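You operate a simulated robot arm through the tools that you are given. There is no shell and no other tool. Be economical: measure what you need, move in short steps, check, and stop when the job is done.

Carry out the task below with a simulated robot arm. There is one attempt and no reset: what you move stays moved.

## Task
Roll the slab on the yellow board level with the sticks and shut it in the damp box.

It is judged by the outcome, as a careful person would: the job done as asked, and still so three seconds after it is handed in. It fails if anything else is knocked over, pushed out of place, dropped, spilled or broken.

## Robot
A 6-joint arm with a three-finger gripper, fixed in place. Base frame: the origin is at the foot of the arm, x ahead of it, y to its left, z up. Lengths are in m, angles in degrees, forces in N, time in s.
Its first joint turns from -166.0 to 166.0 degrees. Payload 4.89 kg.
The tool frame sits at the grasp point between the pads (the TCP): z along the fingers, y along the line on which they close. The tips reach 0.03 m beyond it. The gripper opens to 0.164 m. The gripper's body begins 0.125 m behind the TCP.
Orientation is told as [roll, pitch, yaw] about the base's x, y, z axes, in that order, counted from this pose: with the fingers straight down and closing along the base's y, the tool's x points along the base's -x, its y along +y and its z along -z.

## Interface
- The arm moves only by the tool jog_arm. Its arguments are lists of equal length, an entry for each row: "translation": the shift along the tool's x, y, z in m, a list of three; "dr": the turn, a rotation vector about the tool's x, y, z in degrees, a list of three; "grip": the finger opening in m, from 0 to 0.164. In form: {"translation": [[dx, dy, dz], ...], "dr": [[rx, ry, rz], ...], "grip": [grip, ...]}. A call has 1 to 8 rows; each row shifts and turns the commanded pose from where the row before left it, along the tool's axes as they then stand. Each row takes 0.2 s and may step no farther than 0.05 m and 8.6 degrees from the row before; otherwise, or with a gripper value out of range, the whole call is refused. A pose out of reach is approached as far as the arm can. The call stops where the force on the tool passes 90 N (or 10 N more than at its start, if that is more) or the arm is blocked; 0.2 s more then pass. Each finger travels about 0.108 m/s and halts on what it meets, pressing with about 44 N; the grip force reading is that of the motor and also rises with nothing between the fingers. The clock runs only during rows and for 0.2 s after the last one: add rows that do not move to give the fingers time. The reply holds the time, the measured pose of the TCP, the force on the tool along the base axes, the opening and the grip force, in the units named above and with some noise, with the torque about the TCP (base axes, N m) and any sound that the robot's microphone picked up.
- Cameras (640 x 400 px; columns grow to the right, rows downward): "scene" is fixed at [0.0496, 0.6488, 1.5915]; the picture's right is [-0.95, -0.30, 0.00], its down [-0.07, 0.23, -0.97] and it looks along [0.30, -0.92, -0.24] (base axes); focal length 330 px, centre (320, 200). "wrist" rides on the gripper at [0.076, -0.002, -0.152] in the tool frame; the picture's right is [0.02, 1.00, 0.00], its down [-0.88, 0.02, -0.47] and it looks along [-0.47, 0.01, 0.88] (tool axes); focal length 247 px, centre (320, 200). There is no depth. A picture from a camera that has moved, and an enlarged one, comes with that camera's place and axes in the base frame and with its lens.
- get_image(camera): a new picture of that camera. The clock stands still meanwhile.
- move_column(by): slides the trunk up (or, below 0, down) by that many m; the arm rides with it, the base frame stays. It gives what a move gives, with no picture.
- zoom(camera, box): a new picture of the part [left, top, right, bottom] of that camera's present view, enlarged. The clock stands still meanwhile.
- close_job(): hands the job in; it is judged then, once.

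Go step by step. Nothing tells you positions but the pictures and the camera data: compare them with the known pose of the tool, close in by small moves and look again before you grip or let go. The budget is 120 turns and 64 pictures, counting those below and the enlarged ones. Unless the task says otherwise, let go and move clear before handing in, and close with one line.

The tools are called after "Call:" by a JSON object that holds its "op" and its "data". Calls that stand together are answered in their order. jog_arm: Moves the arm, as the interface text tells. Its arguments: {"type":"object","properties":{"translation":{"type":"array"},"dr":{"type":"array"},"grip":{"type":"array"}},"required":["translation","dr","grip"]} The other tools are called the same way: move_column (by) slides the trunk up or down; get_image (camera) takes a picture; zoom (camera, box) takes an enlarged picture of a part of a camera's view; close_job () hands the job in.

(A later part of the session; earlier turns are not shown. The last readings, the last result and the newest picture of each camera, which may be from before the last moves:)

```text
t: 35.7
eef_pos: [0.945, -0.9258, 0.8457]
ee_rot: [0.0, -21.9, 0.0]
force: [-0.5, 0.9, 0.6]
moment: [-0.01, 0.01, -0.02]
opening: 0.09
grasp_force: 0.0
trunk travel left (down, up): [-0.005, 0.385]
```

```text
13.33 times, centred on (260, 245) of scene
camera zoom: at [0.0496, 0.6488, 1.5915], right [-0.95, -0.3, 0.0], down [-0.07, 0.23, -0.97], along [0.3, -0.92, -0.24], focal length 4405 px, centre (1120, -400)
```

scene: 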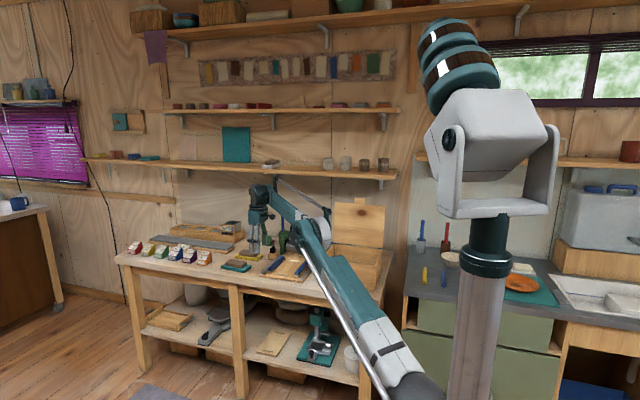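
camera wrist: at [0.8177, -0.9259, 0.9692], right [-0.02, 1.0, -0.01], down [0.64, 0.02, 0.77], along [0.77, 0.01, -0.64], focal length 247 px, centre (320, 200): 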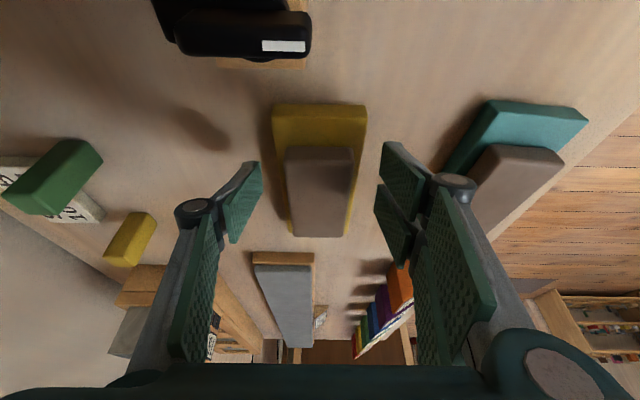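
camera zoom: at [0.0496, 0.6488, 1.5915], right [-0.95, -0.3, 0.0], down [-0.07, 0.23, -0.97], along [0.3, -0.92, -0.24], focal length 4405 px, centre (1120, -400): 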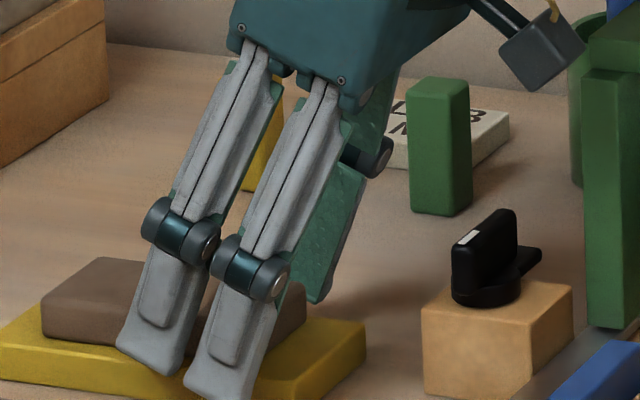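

Tips are at the board's side height. Closing.

Call:
{"op": "jog_arm", "data": {"translation": [[0, 0, 0], [0, 0, 0], [0, 0, 0]], "dr": [[0, 0, 0], [0, 0, 0], [0, 0, 0]], "grip": [0.07, 0.04, 0.04]}}

Call:
{"op": "get_image", "data": {"camera": "wrist"}}

```text
t: 36.5
eef_pos: [0.9451, -0.9244, 0.8457]
ee_rot: [0.0, -21.9, 0.0]
force: [-0.2, -0.5, -0.6]
moment: [0.1, 0.01, -0.06]
opening: 0.0674
grasp_force: 44.0
trunk travel left (down, up): [-0.005, 0.385]
```

```text
25 pictures are left
camera wrist: at [0.8168, -0.9271, 0.9586], right [-0.02, 1.0, -0.01], down [0.64, 0.02, 0.77], along [0.77, 0.01, -0.64], focal length 247 px, centre (320, 200)
```

wrist: 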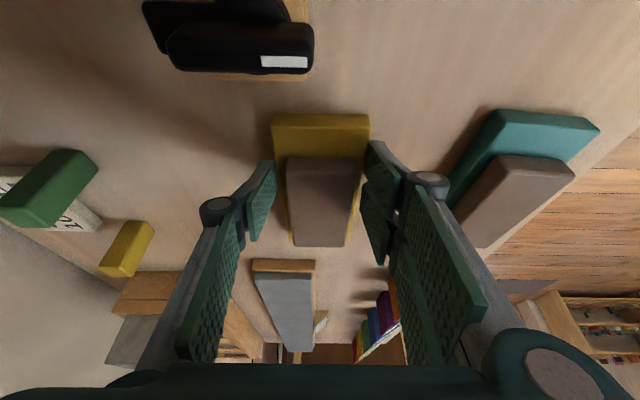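

The board is gripped at 67 mm, so the pads hold its edges and not the slab. I'll lift a little and then draw it inward while rising, keeping it level.

Call:
{"op": "jog_arm", "data": {"translation": [[-0.0037, 0, -0.0093], [-0.0037, 0, -0.0093], [0.0036, 0.022, -0.023], [0.0036, 0.022, -0.023], [0.0036, 0.022, -0.023], [0, 0, 0]], "dr": [[0, 0, 0], [0, 0, 0], [0, 0, 0], [0, 0, 0], [0, 0, 0], [0, 0, 0]], "grip": [0.04, 0.04, 0.04, 0.04, 0.04, 0.04]}}

Call:
{"op": "get_image", "data": {"camera": "wrist"}}

```text
t: 37.9
eef_pos: [0.9422, -0.8957, 0.9414]
ee_rot: [0.2, -21.9, 0.0]
force: [-1.0, -0.2, -2.3]
moment: [-0.01, 0.11, 0.0]
opening: 0.0673
grasp_force: 43.9
out of reach, approached as far as the arm can: row 3, 4, 5
trunk travel left (down, up): [-0.005, 0.385]
```

```text
24 pictures are left
camera wrist: at [0.814, -0.8966, 1.0537], right [-0.02, 1.0, -0.01], down [0.64, 0.02, 0.77], along [0.77, 0.01, -0.64], focal length 247 px, centre (320, 200)
```

wrist: 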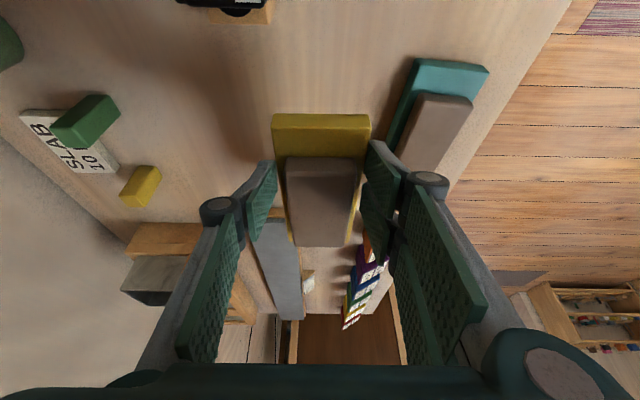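

Holding securely. Moving inward over the bench front.

Call:
{"op": "jog_arm", "data": {"translation": [[0.022, 0.03, -0.016], [0.022, 0.03, -0.016], [0.0278, 0.03, -0.0113], [0.0278, 0.03, -0.0113], [0.0278, 0.02, -0.0113], [0.0278, 0.01, -0.0113], [0.0278, 0, -0.0113]], "dr": [[0, 0, 0], [0, 0, 0], [0, 0, 0], [0, 0, 0], [0, 0, 0], [0, 0, 0], [0, 0, 0]], "grip": [0.04, 0.04, 0.04, 0.04, 0.04, 0.04, 0.04]}}

```text
t: 39.5
eef_pos: [0.8696, -0.8877, 1.0443]
ee_rot: [0.1, -21.9, 0.0]
force: [1.8, 2.0, -3.9]
moment: [-0.13, 0.36, -0.04]
opening: 0.0673
grasp_force: 44.0
out of reach, approached as far as the arm can: row 1, 2, 3, 4, 5, 6, 7
trunk travel left (down, up): [-0.005, 0.385]
```

Call:
{"op": "jog_arm", "data": {"translation": [[0.0353, 0.03, 0.0072]], "dr": [[0, 0, 0]], "grip": [0.04]}}

Call:
{"op": "get_image", "data": {"camera": "scene"}}

```text
t: 39.9
eef_pos: [0.8655, -0.8894, 1.0476]
ee_rot: [0.0, -21.9, 0.0]
force: [0.7, 0.0, -3.8]
moment: [0.03, 0.17, 0.02]
opening: 0.0674
grasp_force: 43.7
out of reach, approached as far as the arm can: row 1
trunk travel left (down, up): [-0.005, 0.385]
```

```text
23 pictures are left
```

scene: 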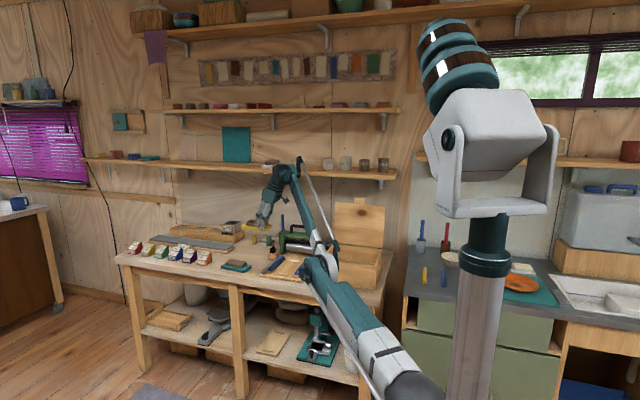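

The arm has slipped into an elbow-low bend and a wrist limit stops it retracting. I'll extend to straight and then retract, to see whether the elbow comes back up, keeping the board level.

Call:
{"op": "jog_arm", "data": {"translation": [[-0.013, -0.014, 0.0053], [-0.013, -0.014, 0.0053], [-0.013, -0.014, 0.0053], [0.026, 0.028, -0.0105]], "dr": [[0, 0, 0], [0, 0, 0], [0, 0, 0], [0, 0, 0]], "grip": [0.04, 0.04, 0.04, 0.04]}}

Call:
{"op": "zoom", "data": {"camera": "scene", "box": [220, 140, 460, 400]}}

```text
t: 40.9
eef_pos: [0.8652, -0.889, 1.0469]
ee_rot: [0.2, -21.8, -0.1]
force: [3.0, -2.1, -9.2]
moment: [0.35, 0.17, 0.12]
opening: 0.0674
grasp_force: 43.5
out of reach, approached as far as the arm can: row 2, 3, 4
trunk travel left (down, up): [-0.005, 0.385]
```

```text
1.54 times, centred on (340, 270) of scene
camera zoom: at [0.0496, 0.6488, 1.5915], right [-0.95, -0.3, 0.0], down [-0.07, 0.23, -0.97], along [0.3, -0.92, -0.24], focal length 508 px, centre (289, 92)
```

zoom: 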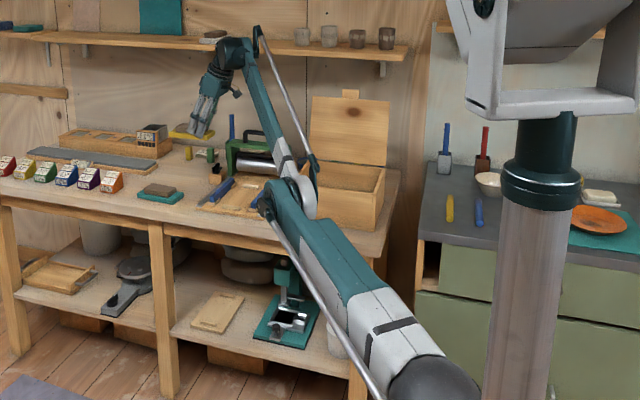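

Still elbow-low. The binding limit seems to be the wrist pitch, so I'll turn the tool about the vertical by 45° from the nearly straight arm (board staying level). That should make the elbow-up branch the feasible one as I retract.

Call:
{"op": "jog_arm", "data": {"translation": [[-0.013, -0.014, 0.0053], [0, 0.0137, 0], [0, 0.0137, 0], [0, 0.0137, 0], [0, 0.0137, 0], [0, 0.0137, 0], [0, 0.0137, 0]], "dr": [[0, 0, 0], [-2.81, 0, -6.95], [-2.81, 0, -6.95], [-2.81, 0, -6.95], [-2.81, 0, -6.95], [-2.81, 0, -6.95], [-2.81, 0, -6.95]], "grip": [0.04, 0.04, 0.04, 0.04, 0.04, 0.04, 0.04]}}

```text
t: 42.5
eef_pos: [0.8511, -0.8249, 1.0482]
ee_rot: [0.1, -21.9, 44.9]
force: [0.7, -0.3, -3.0]
moment: [-0.07, 0.1, 0.02]
opening: 0.0673
grasp_force: 43.9
trunk travel left (down, up): [-0.005, 0.385]
```

Call:
{"op": "jog_arm", "data": {"translation": [[0, 0.02, 0], [0, 0.03, 0]], "dr": [[0, 0, 0], [0, 0, 0]], "grip": [0.04, 0.04]}}

Call:
{"op": "zoom", "data": {"camera": "scene", "box": [220, 140, 460, 400]}}

```text
t: 43.1
eef_pos: [0.8274, -0.8021, 1.061]
ee_rot: [0.2, -21.9, 45.0]
force: [0.3, 0.0, -3.5]
moment: [-0.01, 0.16, 0.04]
opening: 0.0672
grasp_force: 44.5
out of reach, approached as far as the arm can: row 2
trunk travel left (down, up): [-0.005, 0.385]
```

```text
1.54 times, centred on (340, 270) of scene
camera zoom: at [0.0496, 0.6488, 1.5915], right [-0.95, -0.3, 0.0], down [-0.07, 0.23, -0.97], along [0.3, -0.92, -0.24], focal length 508 px, centre (289, 92)
```

zoom: 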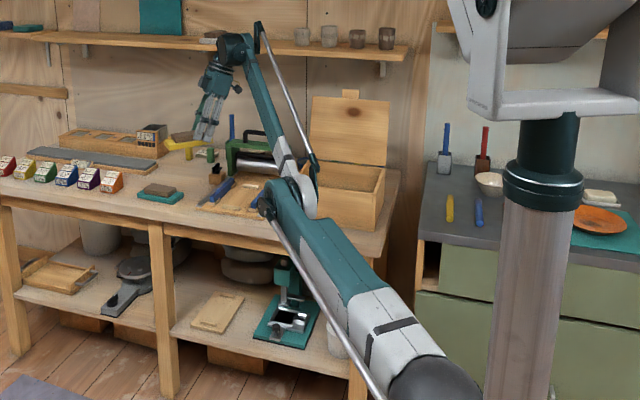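

The behaviour fits the shoulder at its lower limit with the elbow low. From a straight arm, moving down should bend the elbow upward. So I'll extend to straight, go down, then retract.

Call:
{"op": "jog_arm", "data": {"translation": [[0, -0.03, 0], [0, -0.035, 0], [0, 0, 0], [0.0075, 0, 0.0185], [0.0075, 0, 0.0185], [0.0075, 0, 0.0185], [0, 0.03, 0]], "dr": [[0, 0, 0], [0, 0, 0], [0, 0, 0], [0, 0, 0], [0, 0, 0], [0, 0, 0], [0, 0, 0]], "grip": [0.04, 0.04, 0.04, 0.04, 0.04, 0.04, 0.04]}}

Call:
{"op": "zoom", "data": {"camera": "scene", "box": [220, 140, 460, 400]}}

```text
t: 44.7
eef_pos: [0.8513, -0.8273, 1.0068]
ee_rot: [0.2, -22.0, 45.0]
force: [-0.4, -0.6, -3.3]
moment: [-0.09, 0.05, 0.01]
opening: 0.0672
grasp_force: 43.9
out of reach, approached as far as the arm can: row 2, 7
trunk travel left (down, up): [-0.005, 0.385]
```

```text
1.54 times, centred on (340, 270) of scene
camera zoom: at [0.0496, 0.6488, 1.5915], right [-0.95, -0.3, 0.0], down [-0.07, 0.23, -0.97], along [0.3, -0.92, -0.24], focal length 508 px, centre (289, 92)
```

zoom: 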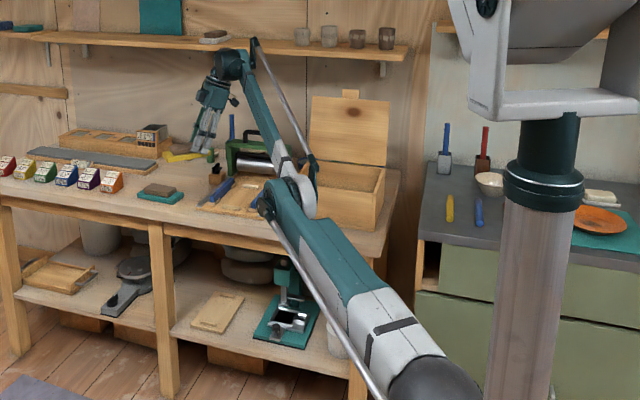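

Call:
{"op": "jog_arm", "data": {"translation": [[-0.018, 0, -0.0445], [-0.018, 0, -0.0445], [0, -0.045, 0], [0, -0.045, 0], [0, -0.045, 0], [0.018, 0, 0.0445], [0.018, 0, 0.0445], [0, 0.03, 0]], "dr": [[0, 0, 0], [0, 0, 0], [0, 0, 0], [0, 0, 0], [0, 0, 0], [0, 0, 0], [0, 0, 0], [0, 0, 0]], "grip": [0.04, 0.04, 0.04, 0.04, 0.04, 0.04, 0.04, 0.04]}}

Call:
{"op": "jog_arm", "data": {"translation": [[0, 0.02, 0]], "dr": [[0, 0, 0]], "grip": [0.04]}}

```text
t: 46.5
eef_pos: [0.8537, -0.8322, 0.9975]
ee_rot: [0.3, -22.0, 44.9]
force: [-0.3, -0.5, -3.2]
moment: [-0.12, 0.1, -0.02]
opening: 0.0676
grasp_force: 44.1
out of reach, approached as far as the arm can: row 2, 3, 4, 5, 7, 8
trunk travel left (down, up): [-0.005, 0.385]
```

```text
t: 46.9
eef_pos: [0.8489, -0.8299, 1.0052]
ee_rot: [0.3, -22.0, 45.0]
force: [0.4, -0.5, -3.8]
moment: [-0.06, 0.12, -0.01]
opening: 0.0674
grasp_force: 44.0
out of reach, approached as far as the arm can: row 1
trunk travel left (down, up): [-0.005, 0.385]
```

Shoulder-limited elbow-low: if I raise the trunk and lower the arm relative to it, the forearm must swing below horizontal with the shoulder at its limit. That takes the elbow through straight to the elbow-up side, so I'll do it in stages.

Call:
{"op": "move_column", "data": {"by": 0.13}}

Call:
{"op": "jog_arm", "data": {"translation": [[0.0115, -0.012, 0.028], [0.0115, -0.012, 0.028], [0.0115, -0.01, 0.028], [0.0115, -0.01, 0.028]], "dr": [[0, 0, 0], [0, 0, 0], [0, 0, 0], [0, 0, 0]], "grip": [0.04, 0.04, 0.04, 0.04]}}

```text
t: 48.5
eef_pos: [0.8475, -0.8295, 1.1364]
ee_rot: [0.2, -22.1, 45.0]
force: [1.0, -0.4, -3.0]
moment: [-0.05, 0.1, -0.02]
opening: 0.0674
grasp_force: 44.6
trunk travel left (down, up): [-0.135, 0.255]
```

```text
t: 49.5
eef_pos: [0.8809, -0.8624, 1.0151]
ee_rot: [0.2, -22.0, 45.0]
force: [0.2, 0.1, -2.5]
moment: [-0.19, 0.04, -0.04]
opening: 0.0673
grasp_force: 44.5
out of reach, approached as far as the arm can: row 2
trunk travel left (down, up): [-0.135, 0.255]
```

Call:
{"op": "move_column", "data": {"by": 0.13}}

Call:
{"op": "jog_arm", "data": {"translation": [[0.0115, -0.008, 0.028], [0.0115, -0.006, 0.028], [0.0115, -0.004, 0.028], [0.0115, 0, 0.028]], "dr": [[0, 0, 0], [0, 0, 0], [0, 0, 0], [0, 0, 0]], "grip": [0.04, 0.04, 0.04, 0.04]}}

Call:
{"op": "zoom", "data": {"camera": "scene", "box": [220, 140, 460, 400]}}

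```text
t: 51.0
eef_pos: [0.881, -0.8637, 1.1449]
ee_rot: [0.2, -22.0, 44.9]
force: [-0.2, 0.2, -3.5]
moment: [-0.08, 0.12, 0.01]
opening: 0.0676
grasp_force: 44.1
trunk travel left (down, up): [-0.265, 0.125]
```

```text
t: 52.0
eef_pos: [0.8914, -0.8765, 1.0244]
ee_rot: [0.3, -22.1, 45.0]
force: [1.0, 0.3, -3.2]
moment: [-0.14, 0.06, -0.02]
opening: 0.0672
grasp_force: 43.5
trunk travel left (down, up): [-0.265, 0.125]
```

```text
1.54 times, centred on (340, 270) of scene
camera zoom: at [0.0496, 0.6488, 1.5915], right [-0.95, -0.3, 0.0], down [-0.07, 0.23, -0.97], along [0.3, -0.92, -0.24], focal length 508 px, centre (289, 92)
```

zoom: 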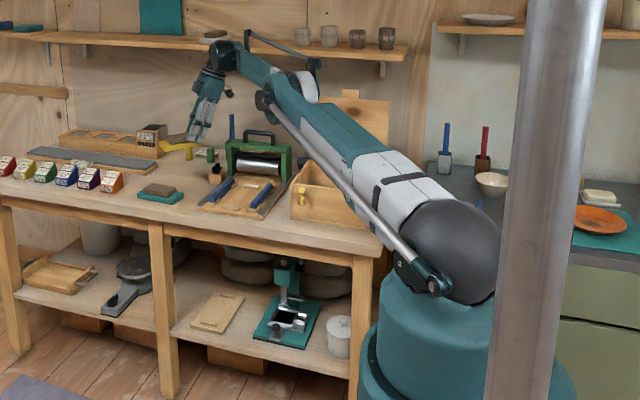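

The arm is nearly straight now. Raising the last bit and lowering once more, then retracting.

Call:
{"op": "move_column", "data": {"by": 0.12}}

Call:
{"op": "jog_arm", "data": {"translation": [[0.0115, 0, 0.028], [0.0115, 0, 0.028], [0.0115, 0, 0.028], [0.0115, 0, 0.028], [0.0115, 0, 0.028], [0, 0.02, 0], [0, 0.03, 0]], "dr": [[0, 0, 0], [0, 0, 0], [0, 0, 0], [0, 0, 0], [0, 0, 0], [0, 0, 0], [0, 0, 0]], "grip": [0.04, 0.04, 0.04, 0.04, 0.04, 0.04, 0.04]}}

Call:
{"op": "zoom", "data": {"camera": "scene", "box": [220, 140, 460, 400]}}

```text
t: 53.5
eef_pos: [0.8929, -0.8765, 1.144]
ee_rot: [0.2, -22.0, 44.9]
force: [0.5, 0.4, -3.8]
moment: [-0.09, 0.13, 0.02]
opening: 0.0671
grasp_force: 44.3
trunk travel left (down, up): [-0.385, 0.005]
```

```text
t: 55.1
eef_pos: [0.8474, -0.832, 0.9959]
ee_rot: [0.2, -22.1, 45.0]
force: [-0.9, -0.9, -4.1]
moment: [-0.02, 0.13, 0.01]
opening: 0.0671
grasp_force: 43.6
out of reach, approached as far as the arm can: row 3, 4, 5
trunk travel left (down, up): [-0.385, 0.005]
```

```text
1.54 times, centred on (340, 270) of scene
camera zoom: at [0.0496, 0.6488, 1.5915], right [-0.95, -0.3, 0.0], down [-0.07, 0.23, -0.97], along [0.3, -0.92, -0.24], focal length 508 px, centre (289, 92)
```

zoom: 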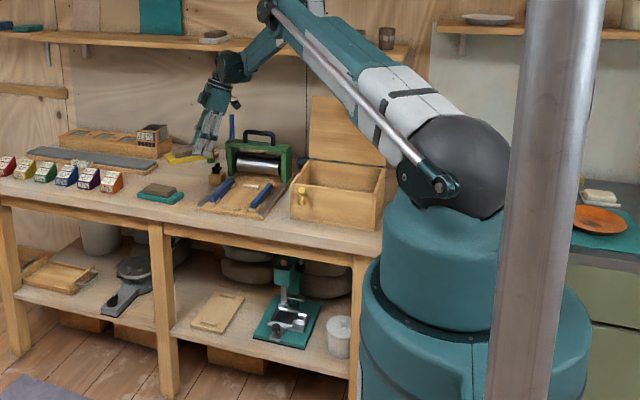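

Elbow is up again with the board level. Now I'll retract to open space and turn the board 135° (tool coming from the front, closing along x).

Call:
{"op": "jog_arm", "data": {"translation": [[0, 0.0394, 0], [0, 0.0394, 0], [0, 0.0394, 0], [0, 0.0394, 0], [0, 0.0394, 0]], "dr": [[0, 0, 0], [0, 0, 0], [0, 0, 0], [0, 0, 0], [0, 0, 0]], "grip": [0.04, 0.04, 0.04, 0.04, 0.04]}}

Call:
{"op": "jog_arm", "data": {"translation": [[0, 0, 0], [0, 0, 0], [0, 0, 0], [0, 0, 0], [0, 0, 0], [0, 0, 0], [0, 0, 0], [0, 0, 0]], "dr": [[3.165, 0, 7.835], [3.165, 0, 7.835], [3.165, 0, 7.835], [3.165, 0, 7.835], [3.165, 0, 7.835], [3.165, 0, 7.835], [3.165, 0, 7.835], [3.165, 0, 7.835]], "grip": [0.04, 0.04, 0.04, 0.04, 0.04, 0.04, 0.04, 0.04]}}

Call:
{"op": "jog_arm", "data": {"translation": [[0, 0, 0], [0, 0, 0], [0, 0, 0], [0, 0, 0], [0, 0, 0], [0, 0, 0], [0, 0, 0], [0, 0, 0]], "dr": [[3.165, 0, 7.835], [3.165, 0, 7.835], [3.165, 0, 7.835], [3.165, 0, 7.835], [3.165, 0, 7.835], [3.165, 0, 7.835], [3.165, 0, 7.835], [3.165, 0, 7.835]], "grip": [0.04, 0.04, 0.04, 0.04, 0.04, 0.04, 0.04, 0.04]}}

```text
t: 56.3
eef_pos: [0.707, -0.6939, 0.9957]
ee_rot: [0.2, -22.0, 44.8]
force: [0.6, -1.1, -4.1]
moment: [0.01, 0.11, 0.07]
opening: 0.0672
grasp_force: 43.6
trunk travel left (down, up): [-0.385, 0.005]
```

```text
t: 58.1
eef_pos: [0.7074, -0.6919, 0.9961]
ee_rot: [0.1, -21.9, -22.7]
force: [-1.0, 0.0, -3.8]
moment: [0.08, 0.13, -0.01]
opening: 0.0674
grasp_force: 44.0
trunk travel left (down, up): [-0.385, 0.005]
```

```text
t: 59.9
eef_pos: [0.7069, -0.6915, 0.9963]
ee_rot: [-0.2, -22.0, -90.2]
force: [-0.9, 0.3, -2.9]
moment: [0.14, -0.03, 0.05]
opening: 0.0673
grasp_force: 44.3
trunk travel left (down, up): [-0.385, 0.005]
```

Call:
{"op": "jog_arm", "data": {"translation": [[-0.0239, -0.0053, 0.0298], [-0.0239, -0.0053, 0.0298], [-0.0239, -0.0053, 0.0298], [0, 0, 0]], "dr": [[0, 0, 0], [0, 0, 0], [0, 0, 0], [0, 0, 0]], "grip": [0.04, 0.04, 0.04, 0.04]}}

Call:
{"op": "get_image", "data": {"camera": "wrist"}}

Call:
{"op": "zoom", "data": {"camera": "scene", "box": [250, 215, 330, 285]}}

```text
t: 60.9
eef_pos: [0.6912, -0.7905, 0.9391]
ee_rot: [-0.2, -21.9, -90.1]
force: [0.3, -0.8, -3.7]
moment: [0.22, -0.07, 0.03]
opening: 0.0673
grasp_force: 44.1
trunk travel left (down, up): [-0.385, 0.005]
```

```text
17 pictures are left
camera wrist: at [0.6907, -0.664, 1.0522], right [1.0, 0.02, -0.01], down [0.02, -0.64, 0.77], along [0.01, -0.77, -0.64], focal length 247 px, centre (320, 200)
```

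wrist: 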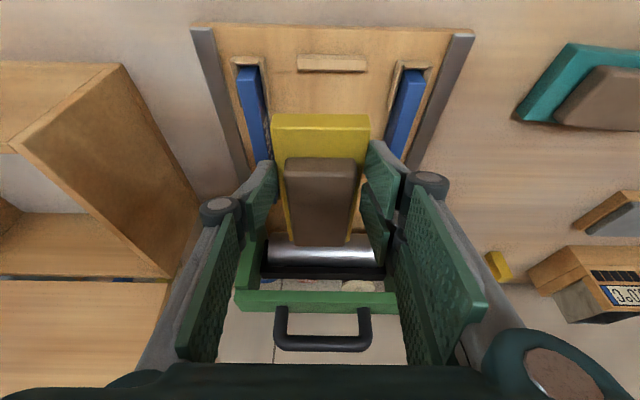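

```text
5.71 times, centred on (290, 250) of scene
camera zoom: at [0.0496, 0.6488, 1.5915], right [-0.95, -0.3, 0.0], down [-0.07, 0.23, -0.97], along [0.3, -0.92, -0.24], focal length 1888 px, centre (491, -86)
```

zoom: 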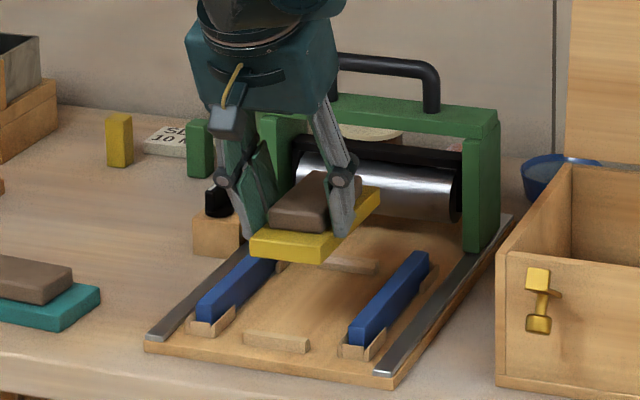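

The bed centre is x≈0.699; the stops' inner faces are at about y -0.758 and -0.912. The board's near end is about 0.04 m in front of the TCP. I'll hover just above the stops and check.

Call:
{"op": "jog_arm", "data": {"translation": [[0.0066, 0.004, 0.0303], [0.0066, 0.004, 0.0303], [0, 0, 0]], "dr": [[0, 0, 0], [0, 0, 0], [0, 0, 0]], "grip": [0.04, 0.04, 0.04]}}

Call:
{"op": "get_image", "data": {"camera": "wrist"}}

Call:
{"op": "zoom", "data": {"camera": "scene", "box": [265, 240, 325, 285]}}

```text
t: 61.7
eef_pos: [0.7013, -0.8019, 0.8771]
ee_rot: [-0.2, -21.9, -90.0]
force: [0.5, -1.5, -3.8]
moment: [0.15, 0.1, -0.06]
opening: 0.0674
grasp_force: 44.2
trunk travel left (down, up): [-0.385, 0.005]
```

```text
15 pictures are left
camera wrist: at [0.6995, -0.6734, 0.9902], right [1.0, 0.02, -0.01], down [0.02, -0.64, 0.77], along [0.01, -0.77, -0.64], focal length 247 px, centre (320, 200)
```

wrist: 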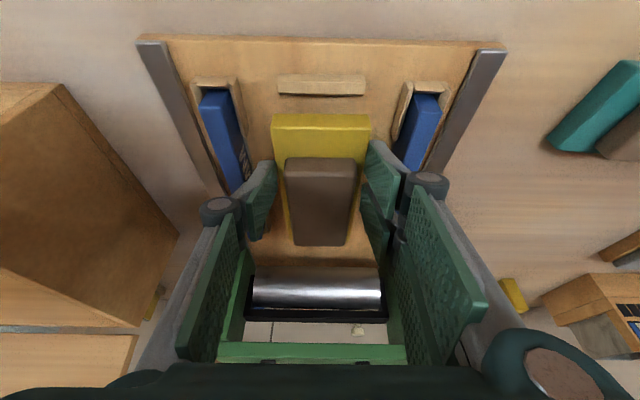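

```text
8.89 times, centred on (295, 262) of scene
camera zoom: at [0.0496, 0.6488, 1.5915], right [-0.95, -0.3, 0.0], down [-0.07, 0.23, -0.97], along [0.3, -0.92, -0.24], focal length 2937 px, centre (542, -356)
```

zoom: 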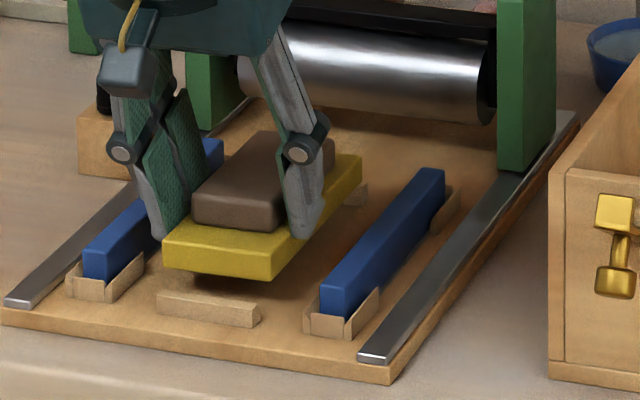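

The board lines up in x with about 8 mm to the front stop, so I'll shift 3.5 mm forward and lower gently, watching for contact.

Call:
{"op": "jog_arm", "data": {"translation": [[0.0039, 0, 0.0049], [0.0038, 0, 0.0049], [0, 0, 0]], "dr": [[0, 0, 0], [0, 0, 0], [0, 0, 0]], "grip": [0.04, 0.04, 0.04]}}

Call:
{"op": "jog_arm", "data": {"translation": [[0.0008, 0, 0.0019], [0.0008, 0, 0.0019], [0, 0, 0]], "dr": [[0, 0, 0], [0, 0, 0], [0, 0, 0]], "grip": [0.04, 0.04, 0.04]}}

```text
t: 62.5
eef_pos: [0.7001, -0.7979, 0.8653]
ee_rot: [-0.2, -21.9, -90.1]
force: [1.0, 0.0, -2.9]
moment: [0.16, 0.0, 0.04]
opening: 0.0673
grasp_force: 43.6
trunk travel left (down, up): [-0.385, 0.005]
```

```text
t: 63.3
eef_pos: [0.6993, -0.7984, 0.8618]
ee_rot: [-0.2, -21.9, -90.1]
force: [-0.4, -0.1, -3.2]
moment: [0.13, -0.02, -0.02]
opening: 0.0671
grasp_force: 43.6
trunk travel left (down, up): [-0.385, 0.005]
```

Still free hanging (-3 N). I'll lower further in 2 mm steps.

Call:
{"op": "jog_arm", "data": {"translation": [[0.0008, 0, 0.0019], [0.0004, 0, 0.0009], [0, 0, 0]], "dr": [[0, 0, 0], [0, 0, 0], [0, 0, 0]], "grip": [0.04, 0.04, 0.04]}}

Call:
{"op": "zoom", "data": {"camera": "scene", "box": [265, 240, 325, 285]}}

```text
t: 64.1
eef_pos: [0.6992, -0.7984, 0.8605]
ee_rot: [-0.2, -21.9, -90.1]
force: [1.3, -1.5, 0.5]
moment: [-0.38, -0.18, 0.08]
opening: 0.0672
grasp_force: 43.6
trunk travel left (down, up): [-0.385, 0.005]
```

```text
8.89 times, centred on (295, 262) of scene
camera zoom: at [0.0496, 0.6488, 1.5915], right [-0.95, -0.3, 0.0], down [-0.07, 0.23, -0.97], along [0.3, -0.92, -0.24], focal length 2937 px, centre (542, -356)
```

zoom: 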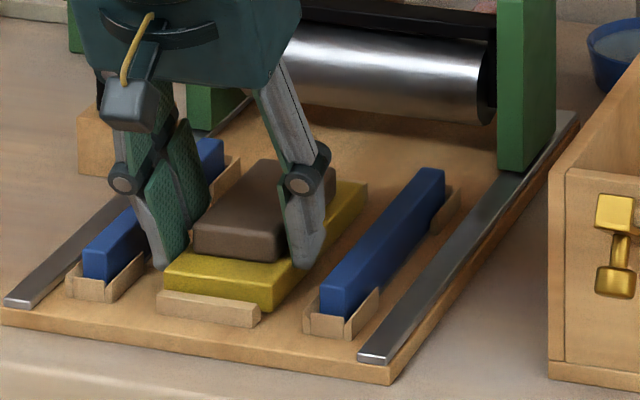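

Call:
{"op": "zoom", "data": {"camera": "wrist", "box": [190, 60, 450, 260]}}

```text
2.00 times, centred on (320, 160) of wrist
camera zoom: at [0.6979, -0.6708, 0.9724], right [1.0, 0.02, -0.01], down [0.02, -0.64, 0.77], along [0.01, -0.77, -0.64], focal length 494 px, centre (320, 280)
```

zoom: 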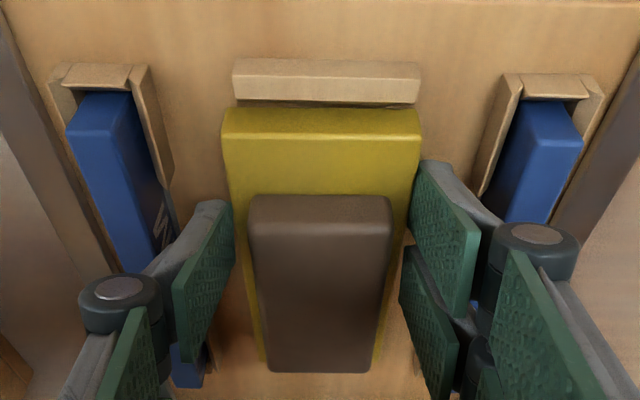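

There's about 6 mm gap at the front stop and the contact torque points to the far end touching the back stop. I'll lift slightly, shift 4 mm forward, and lower again.

Call:
{"op": "jog_arm", "data": {"translation": [[-0.0008, 0, -0.0019], [0.0037, 0, -0.0015], [0.0008, 0, 0.0019], [0.0012, 0, 0.0028], [0, 0, 0]], "dr": [[0, 0, 0], [0, 0, 0], [0, 0, 0], [0, 0, 0], [0, 0, 0]], "grip": [0.04, 0.04, 0.04, 0.04, 0.04]}}

```text
t: 65.3
eef_pos: [0.6991, -0.7956, 0.8573]
ee_rot: [-0.1, -22.0, -90.2]
force: [0.5, -3.0, 22.3]
moment: [0.13, -0.16, -0.17]
opening: 0.0674
grasp_force: 44.0
trunk travel left (down, up): [-0.385, 0.005]
```

Contact is now even (no torque) at bed height, so the board is seated. I'll ease off, open a little, and rise.

Call:
{"op": "jog_arm", "data": {"translation": [[-0.0005, 0, -0.0014], [0, 0, 0], [0, 0, 0]], "dr": [[0, 0, 0], [0, 0, 0], [0, 0, 0]], "grip": [0.06, 0.082, 0.082]}}

Call:
{"op": "jog_arm", "data": {"translation": [[0, 0, -0.02], [0, 0, -0.03], [0, 0, -0.045], [0, 0, -0.045]], "dr": [[0, 0, 0], [0, 0, 0], [0, 0, 0], [0, 0, 0]], "grip": [0.082, 0.082, 0.082, 0.082]}}

Call:
{"op": "get_image", "data": {"camera": "wrist"}}

```text
t: 66.1
eef_pos: [0.6998, -0.7947, 0.8576]
ee_rot: [-0.2, -22.0, -90.1]
force: [-0.7, -0.6, 1.0]
moment: [0.03, -0.01, -0.02]
opening: 0.082
grasp_force: 0.1
trunk travel left (down, up): [-0.385, 0.005]
```

```text
t: 67.1
eef_pos: [0.7002, -0.7393, 0.9871]
ee_rot: [-0.2, -21.8, -90.1]
force: [1.4, 0.1, 0.5]
moment: [0.03, 0.03, -0.02]
opening: 0.0819
grasp_force: 0.1
trunk travel left (down, up): [-0.385, 0.005]
```

```text
11 pictures are left
camera wrist: at [0.6985, -0.6131, 1.1005], right [1.0, 0.02, -0.01], down [0.02, -0.64, 0.77], along [0.01, -0.77, -0.64], focal length 247 px, centre (320, 200)
```

wrist: 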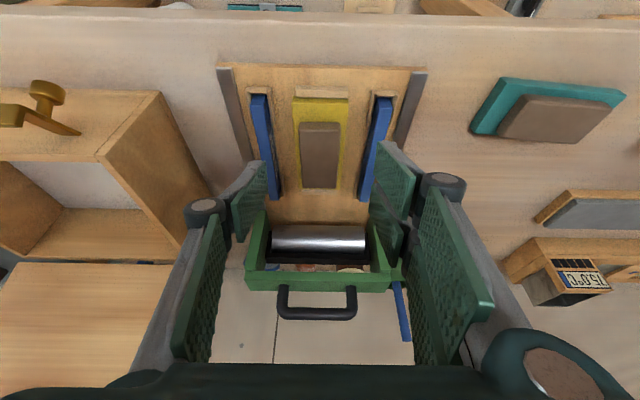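

The board sits squarely between the sticks and stops. Now I'll straighten the tool (closing along y) and go to the roller's handle at about (0.70, -0.98, 1.0).

Call:
{"op": "jog_arm", "data": {"translation": [[0, 0, -0.04], [0, 0, -0.04], [0, 0, 0], [0, 0, 0], [0, 0, 0], [0, 0, 0], [0, 0, 0], [0, 0, 0]], "dr": [[0, 7.3, 0], [0, 7.3, 0], [0, 7.3, 0], [0, 0, -8.5], [0, 0, -8.5], [0, 0, -8.5], [0, 0, -8.5], [0, 0, -8.5]], "grip": [0.082, 0.082, 0.082, 0.082, 0.082, 0.082, 0.082, 0.082]}}

Call:
{"op": "jog_arm", "data": {"translation": [[0, 0, 0], [0, 0, 0], [0, 0, 0], [0, 0, 0], [0, 0, 0], [0, 0, 0]], "dr": [[0, 0, -8.5], [0, 0, -8.5], [0, 0, -8.5], [0, 0, -8.5], [0, 0, -8.5], [0, 0, -5]], "grip": [0.082, 0.082, 0.082, 0.082, 0.082, 0.082]}}

```text
t: 68.9
eef_pos: [0.7007, -0.7152, 1.0637]
ee_rot: [-0.3, 0.1, -47.6]
force: [-0.8, 0.0, 0.1]
moment: [0.05, -0.01, 0.0]
opening: 0.0822
grasp_force: 0.0
trunk travel left (down, up): [-0.385, 0.005]
```

```text
t: 70.3
eef_pos: [0.7003, -0.7171, 1.063]
ee_rot: [-0.1, 0.2, 0.0]
force: [0.6, -0.3, 0.4]
moment: [0.03, -0.01, 0.03]
opening: 0.082
grasp_force: 0.1
trunk travel left (down, up): [-0.385, 0.005]
```

Call:
{"op": "jog_arm", "data": {"translation": [[0, -0.043, -0.002], [0, -0.043, 0], [0, -0.043, 0], [0, -0.043, 0], [0, -0.043, 0], [0, -0.043, 0]], "dr": [[0, 0, 0], [0, 0, 0], [0, 0, 0], [0, 0, 0], [0, 0, 0], [0, 0, 0]], "grip": [0.06, 0.06, 0.06, 0.06, 0.06, 0.06]}}

Call:
{"op": "get_image", "data": {"camera": "wrist"}}

```text
t: 71.7
eef_pos: [0.6992, -0.9745, 1.0651]
ee_rot: [-0.1, 0.3, -0.1]
force: [0.4, 0.5, 0.4]
moment: [-0.02, 0.0, 0.0]
opening: 0.06
grasp_force: 0.2
trunk travel left (down, up): [-0.385, 0.005]
```

```text
10 pictures are left
camera wrist: at [0.6236, -0.9755, 1.2178], right [-0.02, 1.0, 0.0], down [0.88, 0.02, 0.47], along [0.47, 0.01, -0.88], focal length 247 px, centre (320, 200)
```

wrist: 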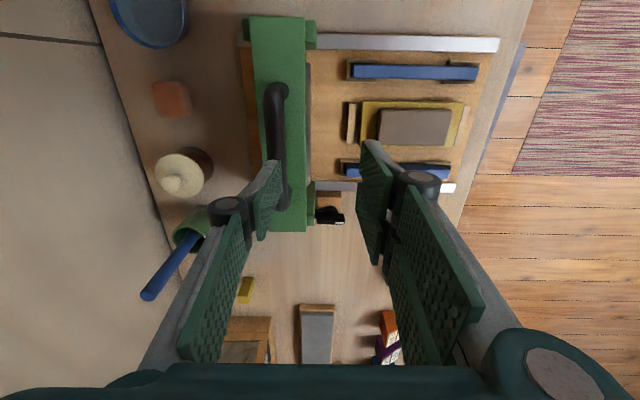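

The handle bar is at y≈-1.012, x 0.636–0.745. I'll centre on it, descend and grip.

Call:
{"op": "jog_arm", "data": {"translation": [[0.009, -0.0375, 0], [0, 0, 0.02], [0, 0, 0.02], [0, 0, 0.014], [0, 0, 0], [0, 0, 0], [0, 0, 0]], "dr": [[0, 0, 0], [0, 0, 0], [0, 0, 0], [0, 0, 0], [0, 0, 0], [0, 0, 0], [0, 0, 0]], "grip": [0.06, 0.06, 0.06, 0.06, 0.03, 0.005, 0.005]}}

Call:
{"op": "zoom", "data": {"camera": "scene", "box": [255, 200, 345, 280]}}

```text
t: 73.3
eef_pos: [0.6919, -1.0131, 1.0115]
ee_rot: [0.0, 0.2, -0.1]
force: [-1.2, 1.8, -4.1]
moment: [0.02, 0.01, 0.25]
opening: 0.0173
grasp_force: 44.8
trunk travel left (down, up): [-0.385, 0.005]
```

```text
5.00 times, centred on (300, 240) of scene
camera zoom: at [0.0496, 0.6488, 1.5915], right [-0.95, -0.3, 0.0], down [-0.07, 0.23, -0.97], along [0.3, -0.92, -0.24], focal length 1652 px, centre (420, 0)
```

zoom: 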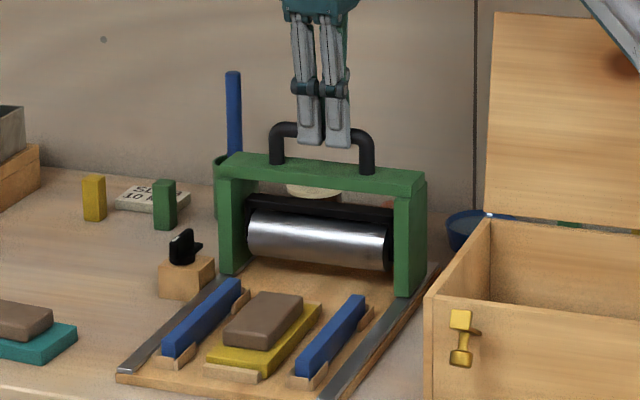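

The handle is gripped (17 mm bar). I'll pull the roller gently forward along the rails, watching forces.

Call:
{"op": "jog_arm", "data": {"translation": [[0, 0.01, 0], [0, 0.015, 0], [0, 0.015, 0]], "dr": [[0, 0, 0], [0, 0, 0], [0, 0, 0]], "grip": [0.005, 0.005, 0.005]}}

```text
t: 74.1
eef_pos: [0.6911, -0.9726, 1.0108]
ee_rot: [-0.1, 0.1, 0.0]
force: [5.8, 0.9, -12.6]
moment: [0.02, -0.29, 0.21]
opening: 0.0171
grasp_force: 45.6
trunk travel left (down, up): [-0.385, 0.005]
```

Call:
{"op": "jog_arm", "data": {"translation": [[0, 0.02, 0.0005], [0, 0.02, 0.0005], [0, 0.02, 0], [0, 0.02, 0]], "dr": [[0, 0, 0], [0, 0, 0], [0, 0, 0], [0, 0, 0]], "grip": [0.005, 0.005, 0.005, 0.005]}}

Call:
{"op": "zoom", "data": {"camera": "scene", "box": [255, 210, 345, 290]}}

```text
t: 75.1
eef_pos: [0.6909, -0.8923, 1.0097]
ee_rot: [0.0, 0.2, -0.1]
force: [-4.5, 0.1, -7.5]
moment: [0.07, 1.31, 0.27]
opening: 0.0174
grasp_force: 45.5
trunk travel left (down, up): [-0.385, 0.005]
```

```text
5.00 times, centred on (300, 250) of scene
camera zoom: at [0.0496, 0.6488, 1.5915], right [-0.95, -0.3, 0.0], down [-0.07, 0.23, -0.97], along [0.3, -0.92, -0.24], focal length 1652 px, centre (420, -50)
```

zoom: 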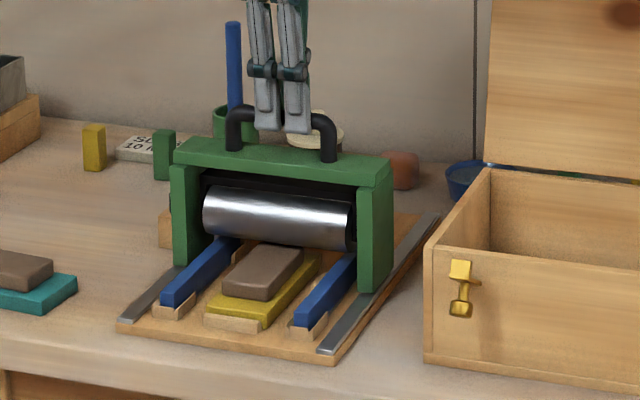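

Rolling smoothly onto the sticks and slab. Continuing slowly to the front.

Call:
{"op": "jog_arm", "data": {"translation": [[0, 0.015, 0], [0, 0.015, 0], [0, 0.015, 0], [0, 0.015, 0], [0, 0.015, 0], [0, 0.015, 0], [0, 0.015, 0]], "dr": [[0, 0, 0], [0, 0, 0], [0, 0, 0], [0, 0, 0], [0, 0, 0], [0, 0, 0], [0, 0, 0]], "grip": [0.005, 0.005, 0.005, 0.005, 0.005, 0.005, 0.005]}}

Call:
{"op": "zoom", "data": {"camera": "scene", "box": [255, 210, 345, 290]}}

```text
t: 76.7
eef_pos: [0.6911, -0.7894, 1.0116]
ee_rot: [0.0, 0.1, -0.1]
force: [-28.7, 0.8, -20.2]
moment: [0.05, 1.46, 0.29]
opening: 0.0173
grasp_force: 45.2
trunk travel left (down, up): [-0.385, 0.005]
```

```text
5.00 times, centred on (300, 250) of scene
camera zoom: at [0.0496, 0.6488, 1.5915], right [-0.95, -0.3, 0.0], down [-0.07, 0.23, -0.97], along [0.3, -0.92, -0.24], focal length 1652 px, centre (420, -50)
```

zoom: 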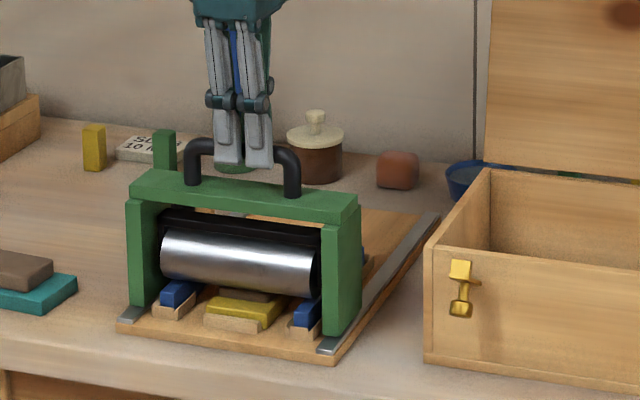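

Call:
{"op": "jog_arm", "data": {"translation": [[0.002, 0.008, 0], [0, 0.007, 0], [0, 0, 0]], "dr": [[0, 0, 0], [0, 0, 0], [0, 0, 0]], "grip": [0.005, 0.005, 0.005]}}

Call:
{"op": "jog_arm", "data": {"translation": [[0, -0.02, 0], [0, -0.03, 0], [0, -0.03, 0], [0, -0.03, 0], [0, -0.03, 0], [0, -0.03, 0], [0, -0.03, 0], [0, -0.03, 0]], "dr": [[0, 0, 0], [0, 0, 0], [0, 0, 0], [0, 0, 0], [0, 0, 0], [0, 0, 0], [0, 0, 0], [0, 0, 0]], "grip": [0.005, 0.005, 0.005, 0.005, 0.005, 0.005, 0.005, 0.005]}}

Call:
{"op": "zoom", "data": {"camera": "scene", "box": [265, 225, 325, 285]}}

```text
t: 77.7
eef_pos: [0.6907, -0.7802, 1.0104]
ee_rot: [-0.3, 0.0, -0.2]
force: [6.1, -22.4, -10.4]
moment: [-0.52, 1.2, 0.37]
opening: 0.0176
grasp_force: 44.9
trunk travel left (down, up): [-0.385, 0.005]
stopped in row 3: the force on the tool passed its limit at 95 N (the readings are from after the stop); the commanded pose is now the measured one
```

```text
t: 79.5
eef_pos: [0.6901, -1.0091, 1.0132]
ee_rot: [-0.3, 0.2, -0.3]
force: [8.8, -1.1, -41.2]
moment: [-0.1, 0.15, 0.83]
opening: 0.0176
grasp_force: 44.7
trunk travel left (down, up): [-0.385, 0.005]
```

```text
6.67 times, centred on (295, 255) of scene
camera zoom: at [0.0496, 0.6488, 1.5915], right [-0.95, -0.3, 0.0], down [-0.07, 0.23, -0.97], along [0.3, -0.92, -0.24], focal length 2203 px, centre (487, -167)
```

zoom: 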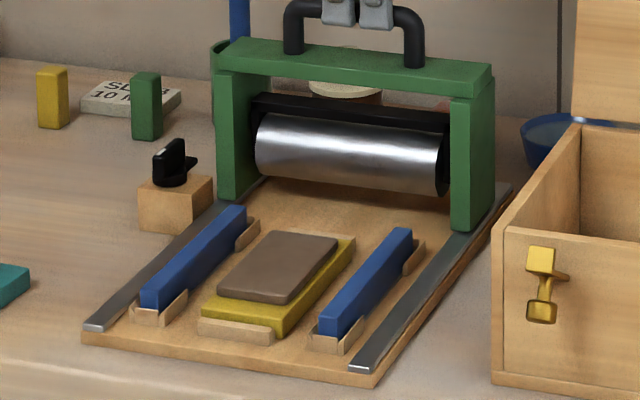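

The slab is now flattened wide and thin, level with the sticks, and the roller is back at its start. I'll ease down, release the handle and rise.

Call:
{"op": "jog_arm", "data": {"translation": [[0, -0.003, 0.0025], [0, 0, 0], [0, 0, 0], [0, 0, -0.03], [0, 0, -0.045], [0, 0.03, -0.01]], "dr": [[0, 0, 0], [0, 0, 0], [0, 0, 0], [0, 0, 0], [0, 0, 0], [0, 0, 0]], "grip": [0.005, 0.05, 0.05, 0.05, 0.05, 0.06]}}

Call:
{"op": "jog_arm", "data": {"translation": [[0, 0.045, 0], [0, 0.045, 0], [0, 0.045, 0], [0, 0.045, 0], [0, 0.045, 0], [0, 0, 0], [0, 0, 0], [0, 0, 0]], "dr": [[0, 0, 0], [0, 0, 0], [0, 0, 0], [0, 0, 0], [0, 0, 0], [0, 0, 8.5], [0, 0, 8.5], [0, 0, 8.5]], "grip": [0.08, 0.08, 0.08, 0.08, 0.08, 0.085, 0.085, 0.085]}}

Call:
{"op": "jog_arm", "data": {"translation": [[0, 0, 0], [0, 0, 0], [0, 0, 0], [0, 0, 0], [0, 0, 0], [0, 0, 0], [0, 0, 0], [0, 0, 0]], "dr": [[0, 0, 8.1], [0, 0, 8.1], [0, 0, 8.1], [0, 0, 8.1], [0, 0, 8.1], [0, 0, 8.1], [0, 0, 8.1], [0, 0, 8.1]], "grip": [0.085, 0.085, 0.085, 0.085, 0.085, 0.085, 0.085, 0.085]}}

```text
t: 80.9
eef_pos: [0.6896, -0.98, 1.0971]
ee_rot: [-0.4, 0.1, -0.3]
force: [-1.5, -1.1, -0.2]
moment: [0.07, -0.08, 0.03]
opening: 0.0601
grasp_force: 0.2
trunk travel left (down, up): [-0.385, 0.005]
```

```text
t: 82.7
eef_pos: [0.6895, -0.7557, 1.0958]
ee_rot: [-0.3, -0.2, -25.8]
force: [-0.2, -0.4, 0.4]
moment: [0.1, 0.0, -0.01]
opening: 0.0848
grasp_force: 0.1
trunk travel left (down, up): [-0.385, 0.005]
```

```text
t: 84.5
eef_pos: [0.6897, -0.755, 1.0956]
ee_rot: [0.0, -0.4, -90.6]
force: [-0.7, -0.3, 0.0]
moment: [-0.02, 0.01, 0.0]
opening: 0.085
grasp_force: 0.0
trunk travel left (down, up): [-0.385, 0.005]
```

Now over the board with the tool vertical, to pick it up at its middle.

Call:
{"op": "jog_arm", "data": {"translation": [[-0.0188, 0.0026, 0.039], [-0.0188, 0.0026, 0.039], [-0.0188, 0.0026, 0.039], [-0.0188, 0.0026, 0.039], [0, 0, 0]], "dr": [[0, 0, -0.6], [0, 0.4, 0], [0, 0, 0], [0, 0, 0], [0, 0, 0]], "grip": [0.085, 0.085, 0.085, 0.085, 0.085]}}

Call:
{"op": "get_image", "data": {"camera": "wrist"}}

```text
t: 85.7
eef_pos: [0.7034, -0.8326, 0.9363]
ee_rot: [0.0, 0.0, -89.9]
force: [1.3, -1.0, -1.1]
moment: [0.1, 0.06, -0.02]
opening: 0.0849
grasp_force: 0.1
trunk travel left (down, up): [-0.385, 0.005]
```

```text
5 pictures are left
camera wrist: at [0.7008, -0.7565, 1.0894], right [1.0, 0.02, 0.0], down [0.02, -0.88, 0.47], along [0.01, -0.47, -0.88], focal length 247 px, centre (320, 200)
```

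wrist: 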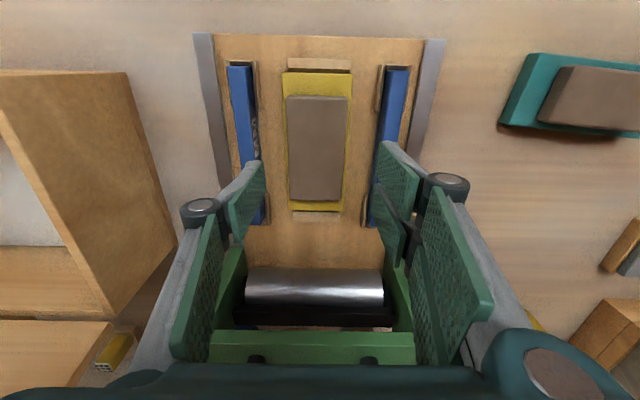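

Call:
{"op": "jog_arm", "data": {"translation": [[0, -0.0035, 0.026], [0, 0, 0.026], [0, 0, 0.0245], [0, 0, 0], [0, 0, 0], [0, 0, 0]], "dr": [[0, 0, 0], [0, 0, 0], [0, 0, 0], [0, 0, 0], [0, 0, 0], [0, 0, 0]], "grip": [0.085, 0.085, 0.085, 0.085, 0.06, 0.04]}}

```text
t: 87.1
eef_pos: [0.6969, -0.831, 0.8611]
ee_rot: [0.0, 0.0, -89.9]
force: [-0.6, -0.3, -0.2]
moment: [0.01, -0.01, -0.02]
opening: 0.0575
grasp_force: 43.6
trunk travel left (down, up): [-0.385, 0.005]
```

The opening of 57 mm is less than the board's 67 mm, so the tips are on the slab above the board's edge. I'll open at once, go lower until light contact, and regrip.

Call:
{"op": "jog_arm", "data": {"translation": [[0, 0, 0], [0, 0, 0], [0, 0, 0.004], [0, 0, 0.003], [0, 0, 0]], "dr": [[0, 0, 0], [0, 0, 0], [0, 0, 0], [0, 0, 0], [0, 0, 0]], "grip": [0.08, 0.085, 0.085, 0.085, 0.085]}}

Call:
{"op": "get_image", "data": {"camera": "wrist"}}

```text
t: 88.3
eef_pos: [0.6972, -0.8297, 0.8545]
ee_rot: [0.0, 0.0, -89.9]
force: [0.4, -0.1, -0.5]
moment: [0.01, -0.03, -0.01]
opening: 0.085
grasp_force: 0.1
trunk travel left (down, up): [-0.385, 0.005]
```

```text
4 pictures are left
camera wrist: at [0.6953, -0.7534, 1.0077], right [1.0, 0.02, 0.0], down [0.02, -0.88, 0.47], along [0.01, -0.47, -0.88], focal length 247 px, centre (320, 200)
```

wrist: 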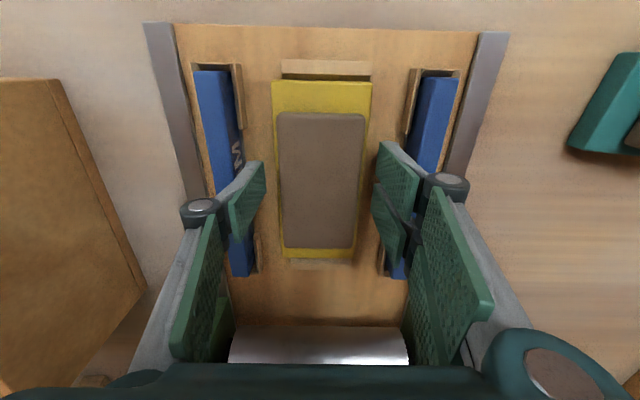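

The slab looks undamaged. Lowering until the tips touch the bed.

Call:
{"op": "jog_arm", "data": {"translation": [[0, 0, 0.002], [0, 0, 0.002], [0, 0, 0]], "dr": [[0, 0, 0], [0, 0, 0], [0, 0, 0]], "grip": [0.085, 0.085, 0.085]}}

Call:
{"op": "jog_arm", "data": {"translation": [[0, 0, 0.001], [0, 0, 0], [0, 0, 0], [0, 0, 0]], "dr": [[0, 0, 0], [0, 0, 0], [0, 0, 0], [0, 0, 0]], "grip": [0.085, 0.085, 0.06, 0.055]}}

```text
t: 89.1
eef_pos: [0.6975, -0.8306, 0.8522]
ee_rot: [0.0, 0.0, -89.9]
force: [0.1, -0.3, 0.9]
moment: [0.0, 0.01, 0.03]
opening: 0.0848
grasp_force: 0.1
trunk travel left (down, up): [-0.385, 0.005]
```

```text
t: 90.1
eef_pos: [0.6965, -0.8308, 0.8497]
ee_rot: [0.0, 0.0, -89.9]
force: [0.4, -0.2, 2.0]
moment: [0.1, 0.14, -0.04]
opening: 0.0674
grasp_force: 44.4
trunk travel left (down, up): [-0.385, 0.005]
```

Gripped at 67 mm, the board's width. Lifting and carrying it over the damp box.

Call:
{"op": "jog_arm", "data": {"translation": [[0, 0, -0.015], [0, 0, -0.03], [0, 0, -0.04], [0, 0, -0.04], [0, 0, -0.04], [0, 0, 0]], "dr": [[0, 0, 0], [0, 0, 0], [0, 0, 0], [0, 0, 0], [0, 0, 0], [0, 0, 0]], "grip": [0.055, 0.055, 0.055, 0.055, 0.055, 0.055]}}

Call:
{"op": "jog_arm", "data": {"translation": [[0, -0.03, 0], [0, -0.043, 0], [0, -0.043, 0], [0, -0.043, 0], [-0.005, -0.043, 0], [-0.005, -0.043, 0], [-0.005, -0.043, 0], [-0.005, -0.039, 0]], "dr": [[0, 0, 0], [0, 0, 0], [0, 0, 0], [0, 0, 0], [0, 0, 0], [0, 0, 0], [0, 0, 0], [0, 0, 0]], "grip": [0.055, 0.055, 0.055, 0.055, 0.055, 0.055, 0.055, 0.055]}}

Call:
{"op": "get_image", "data": {"camera": "wrist"}}

```text
t: 91.5
eef_pos: [0.6979, -0.8274, 1.0166]
ee_rot: [0.0, 0.0, -89.9]
force: [-1.0, 0.6, -2.7]
moment: [-0.08, -0.04, -0.01]
opening: 0.0675
grasp_force: 43.8
trunk travel left (down, up): [-0.385, 0.005]
```

```text
t: 93.3
eef_pos: [0.3715, -0.8509, 1.0141]
ee_rot: [-0.1, -0.1, -89.8]
force: [0.6, -0.2, -2.3]
moment: [-0.04, 0.03, 0.0]
opening: 0.0675
grasp_force: 44.0
trunk travel left (down, up): [-0.385, 0.005]
```

```text
3 pictures are left
camera wrist: at [0.369, -0.7746, 1.1667], right [1.0, 0.02, 0.0], down [0.02, -0.88, 0.47], along [0.01, -0.47, -0.88], focal length 247 px, centre (320, 200)
```

wrist: 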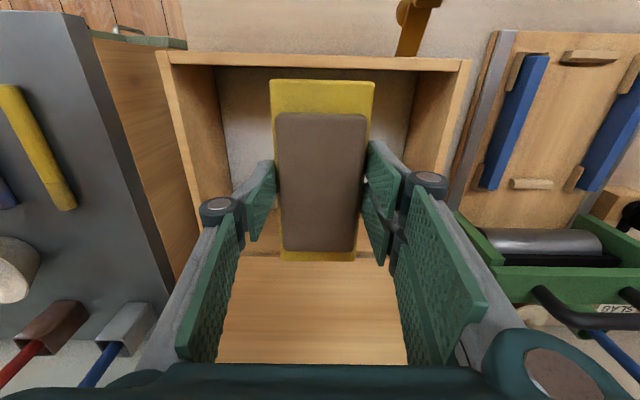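

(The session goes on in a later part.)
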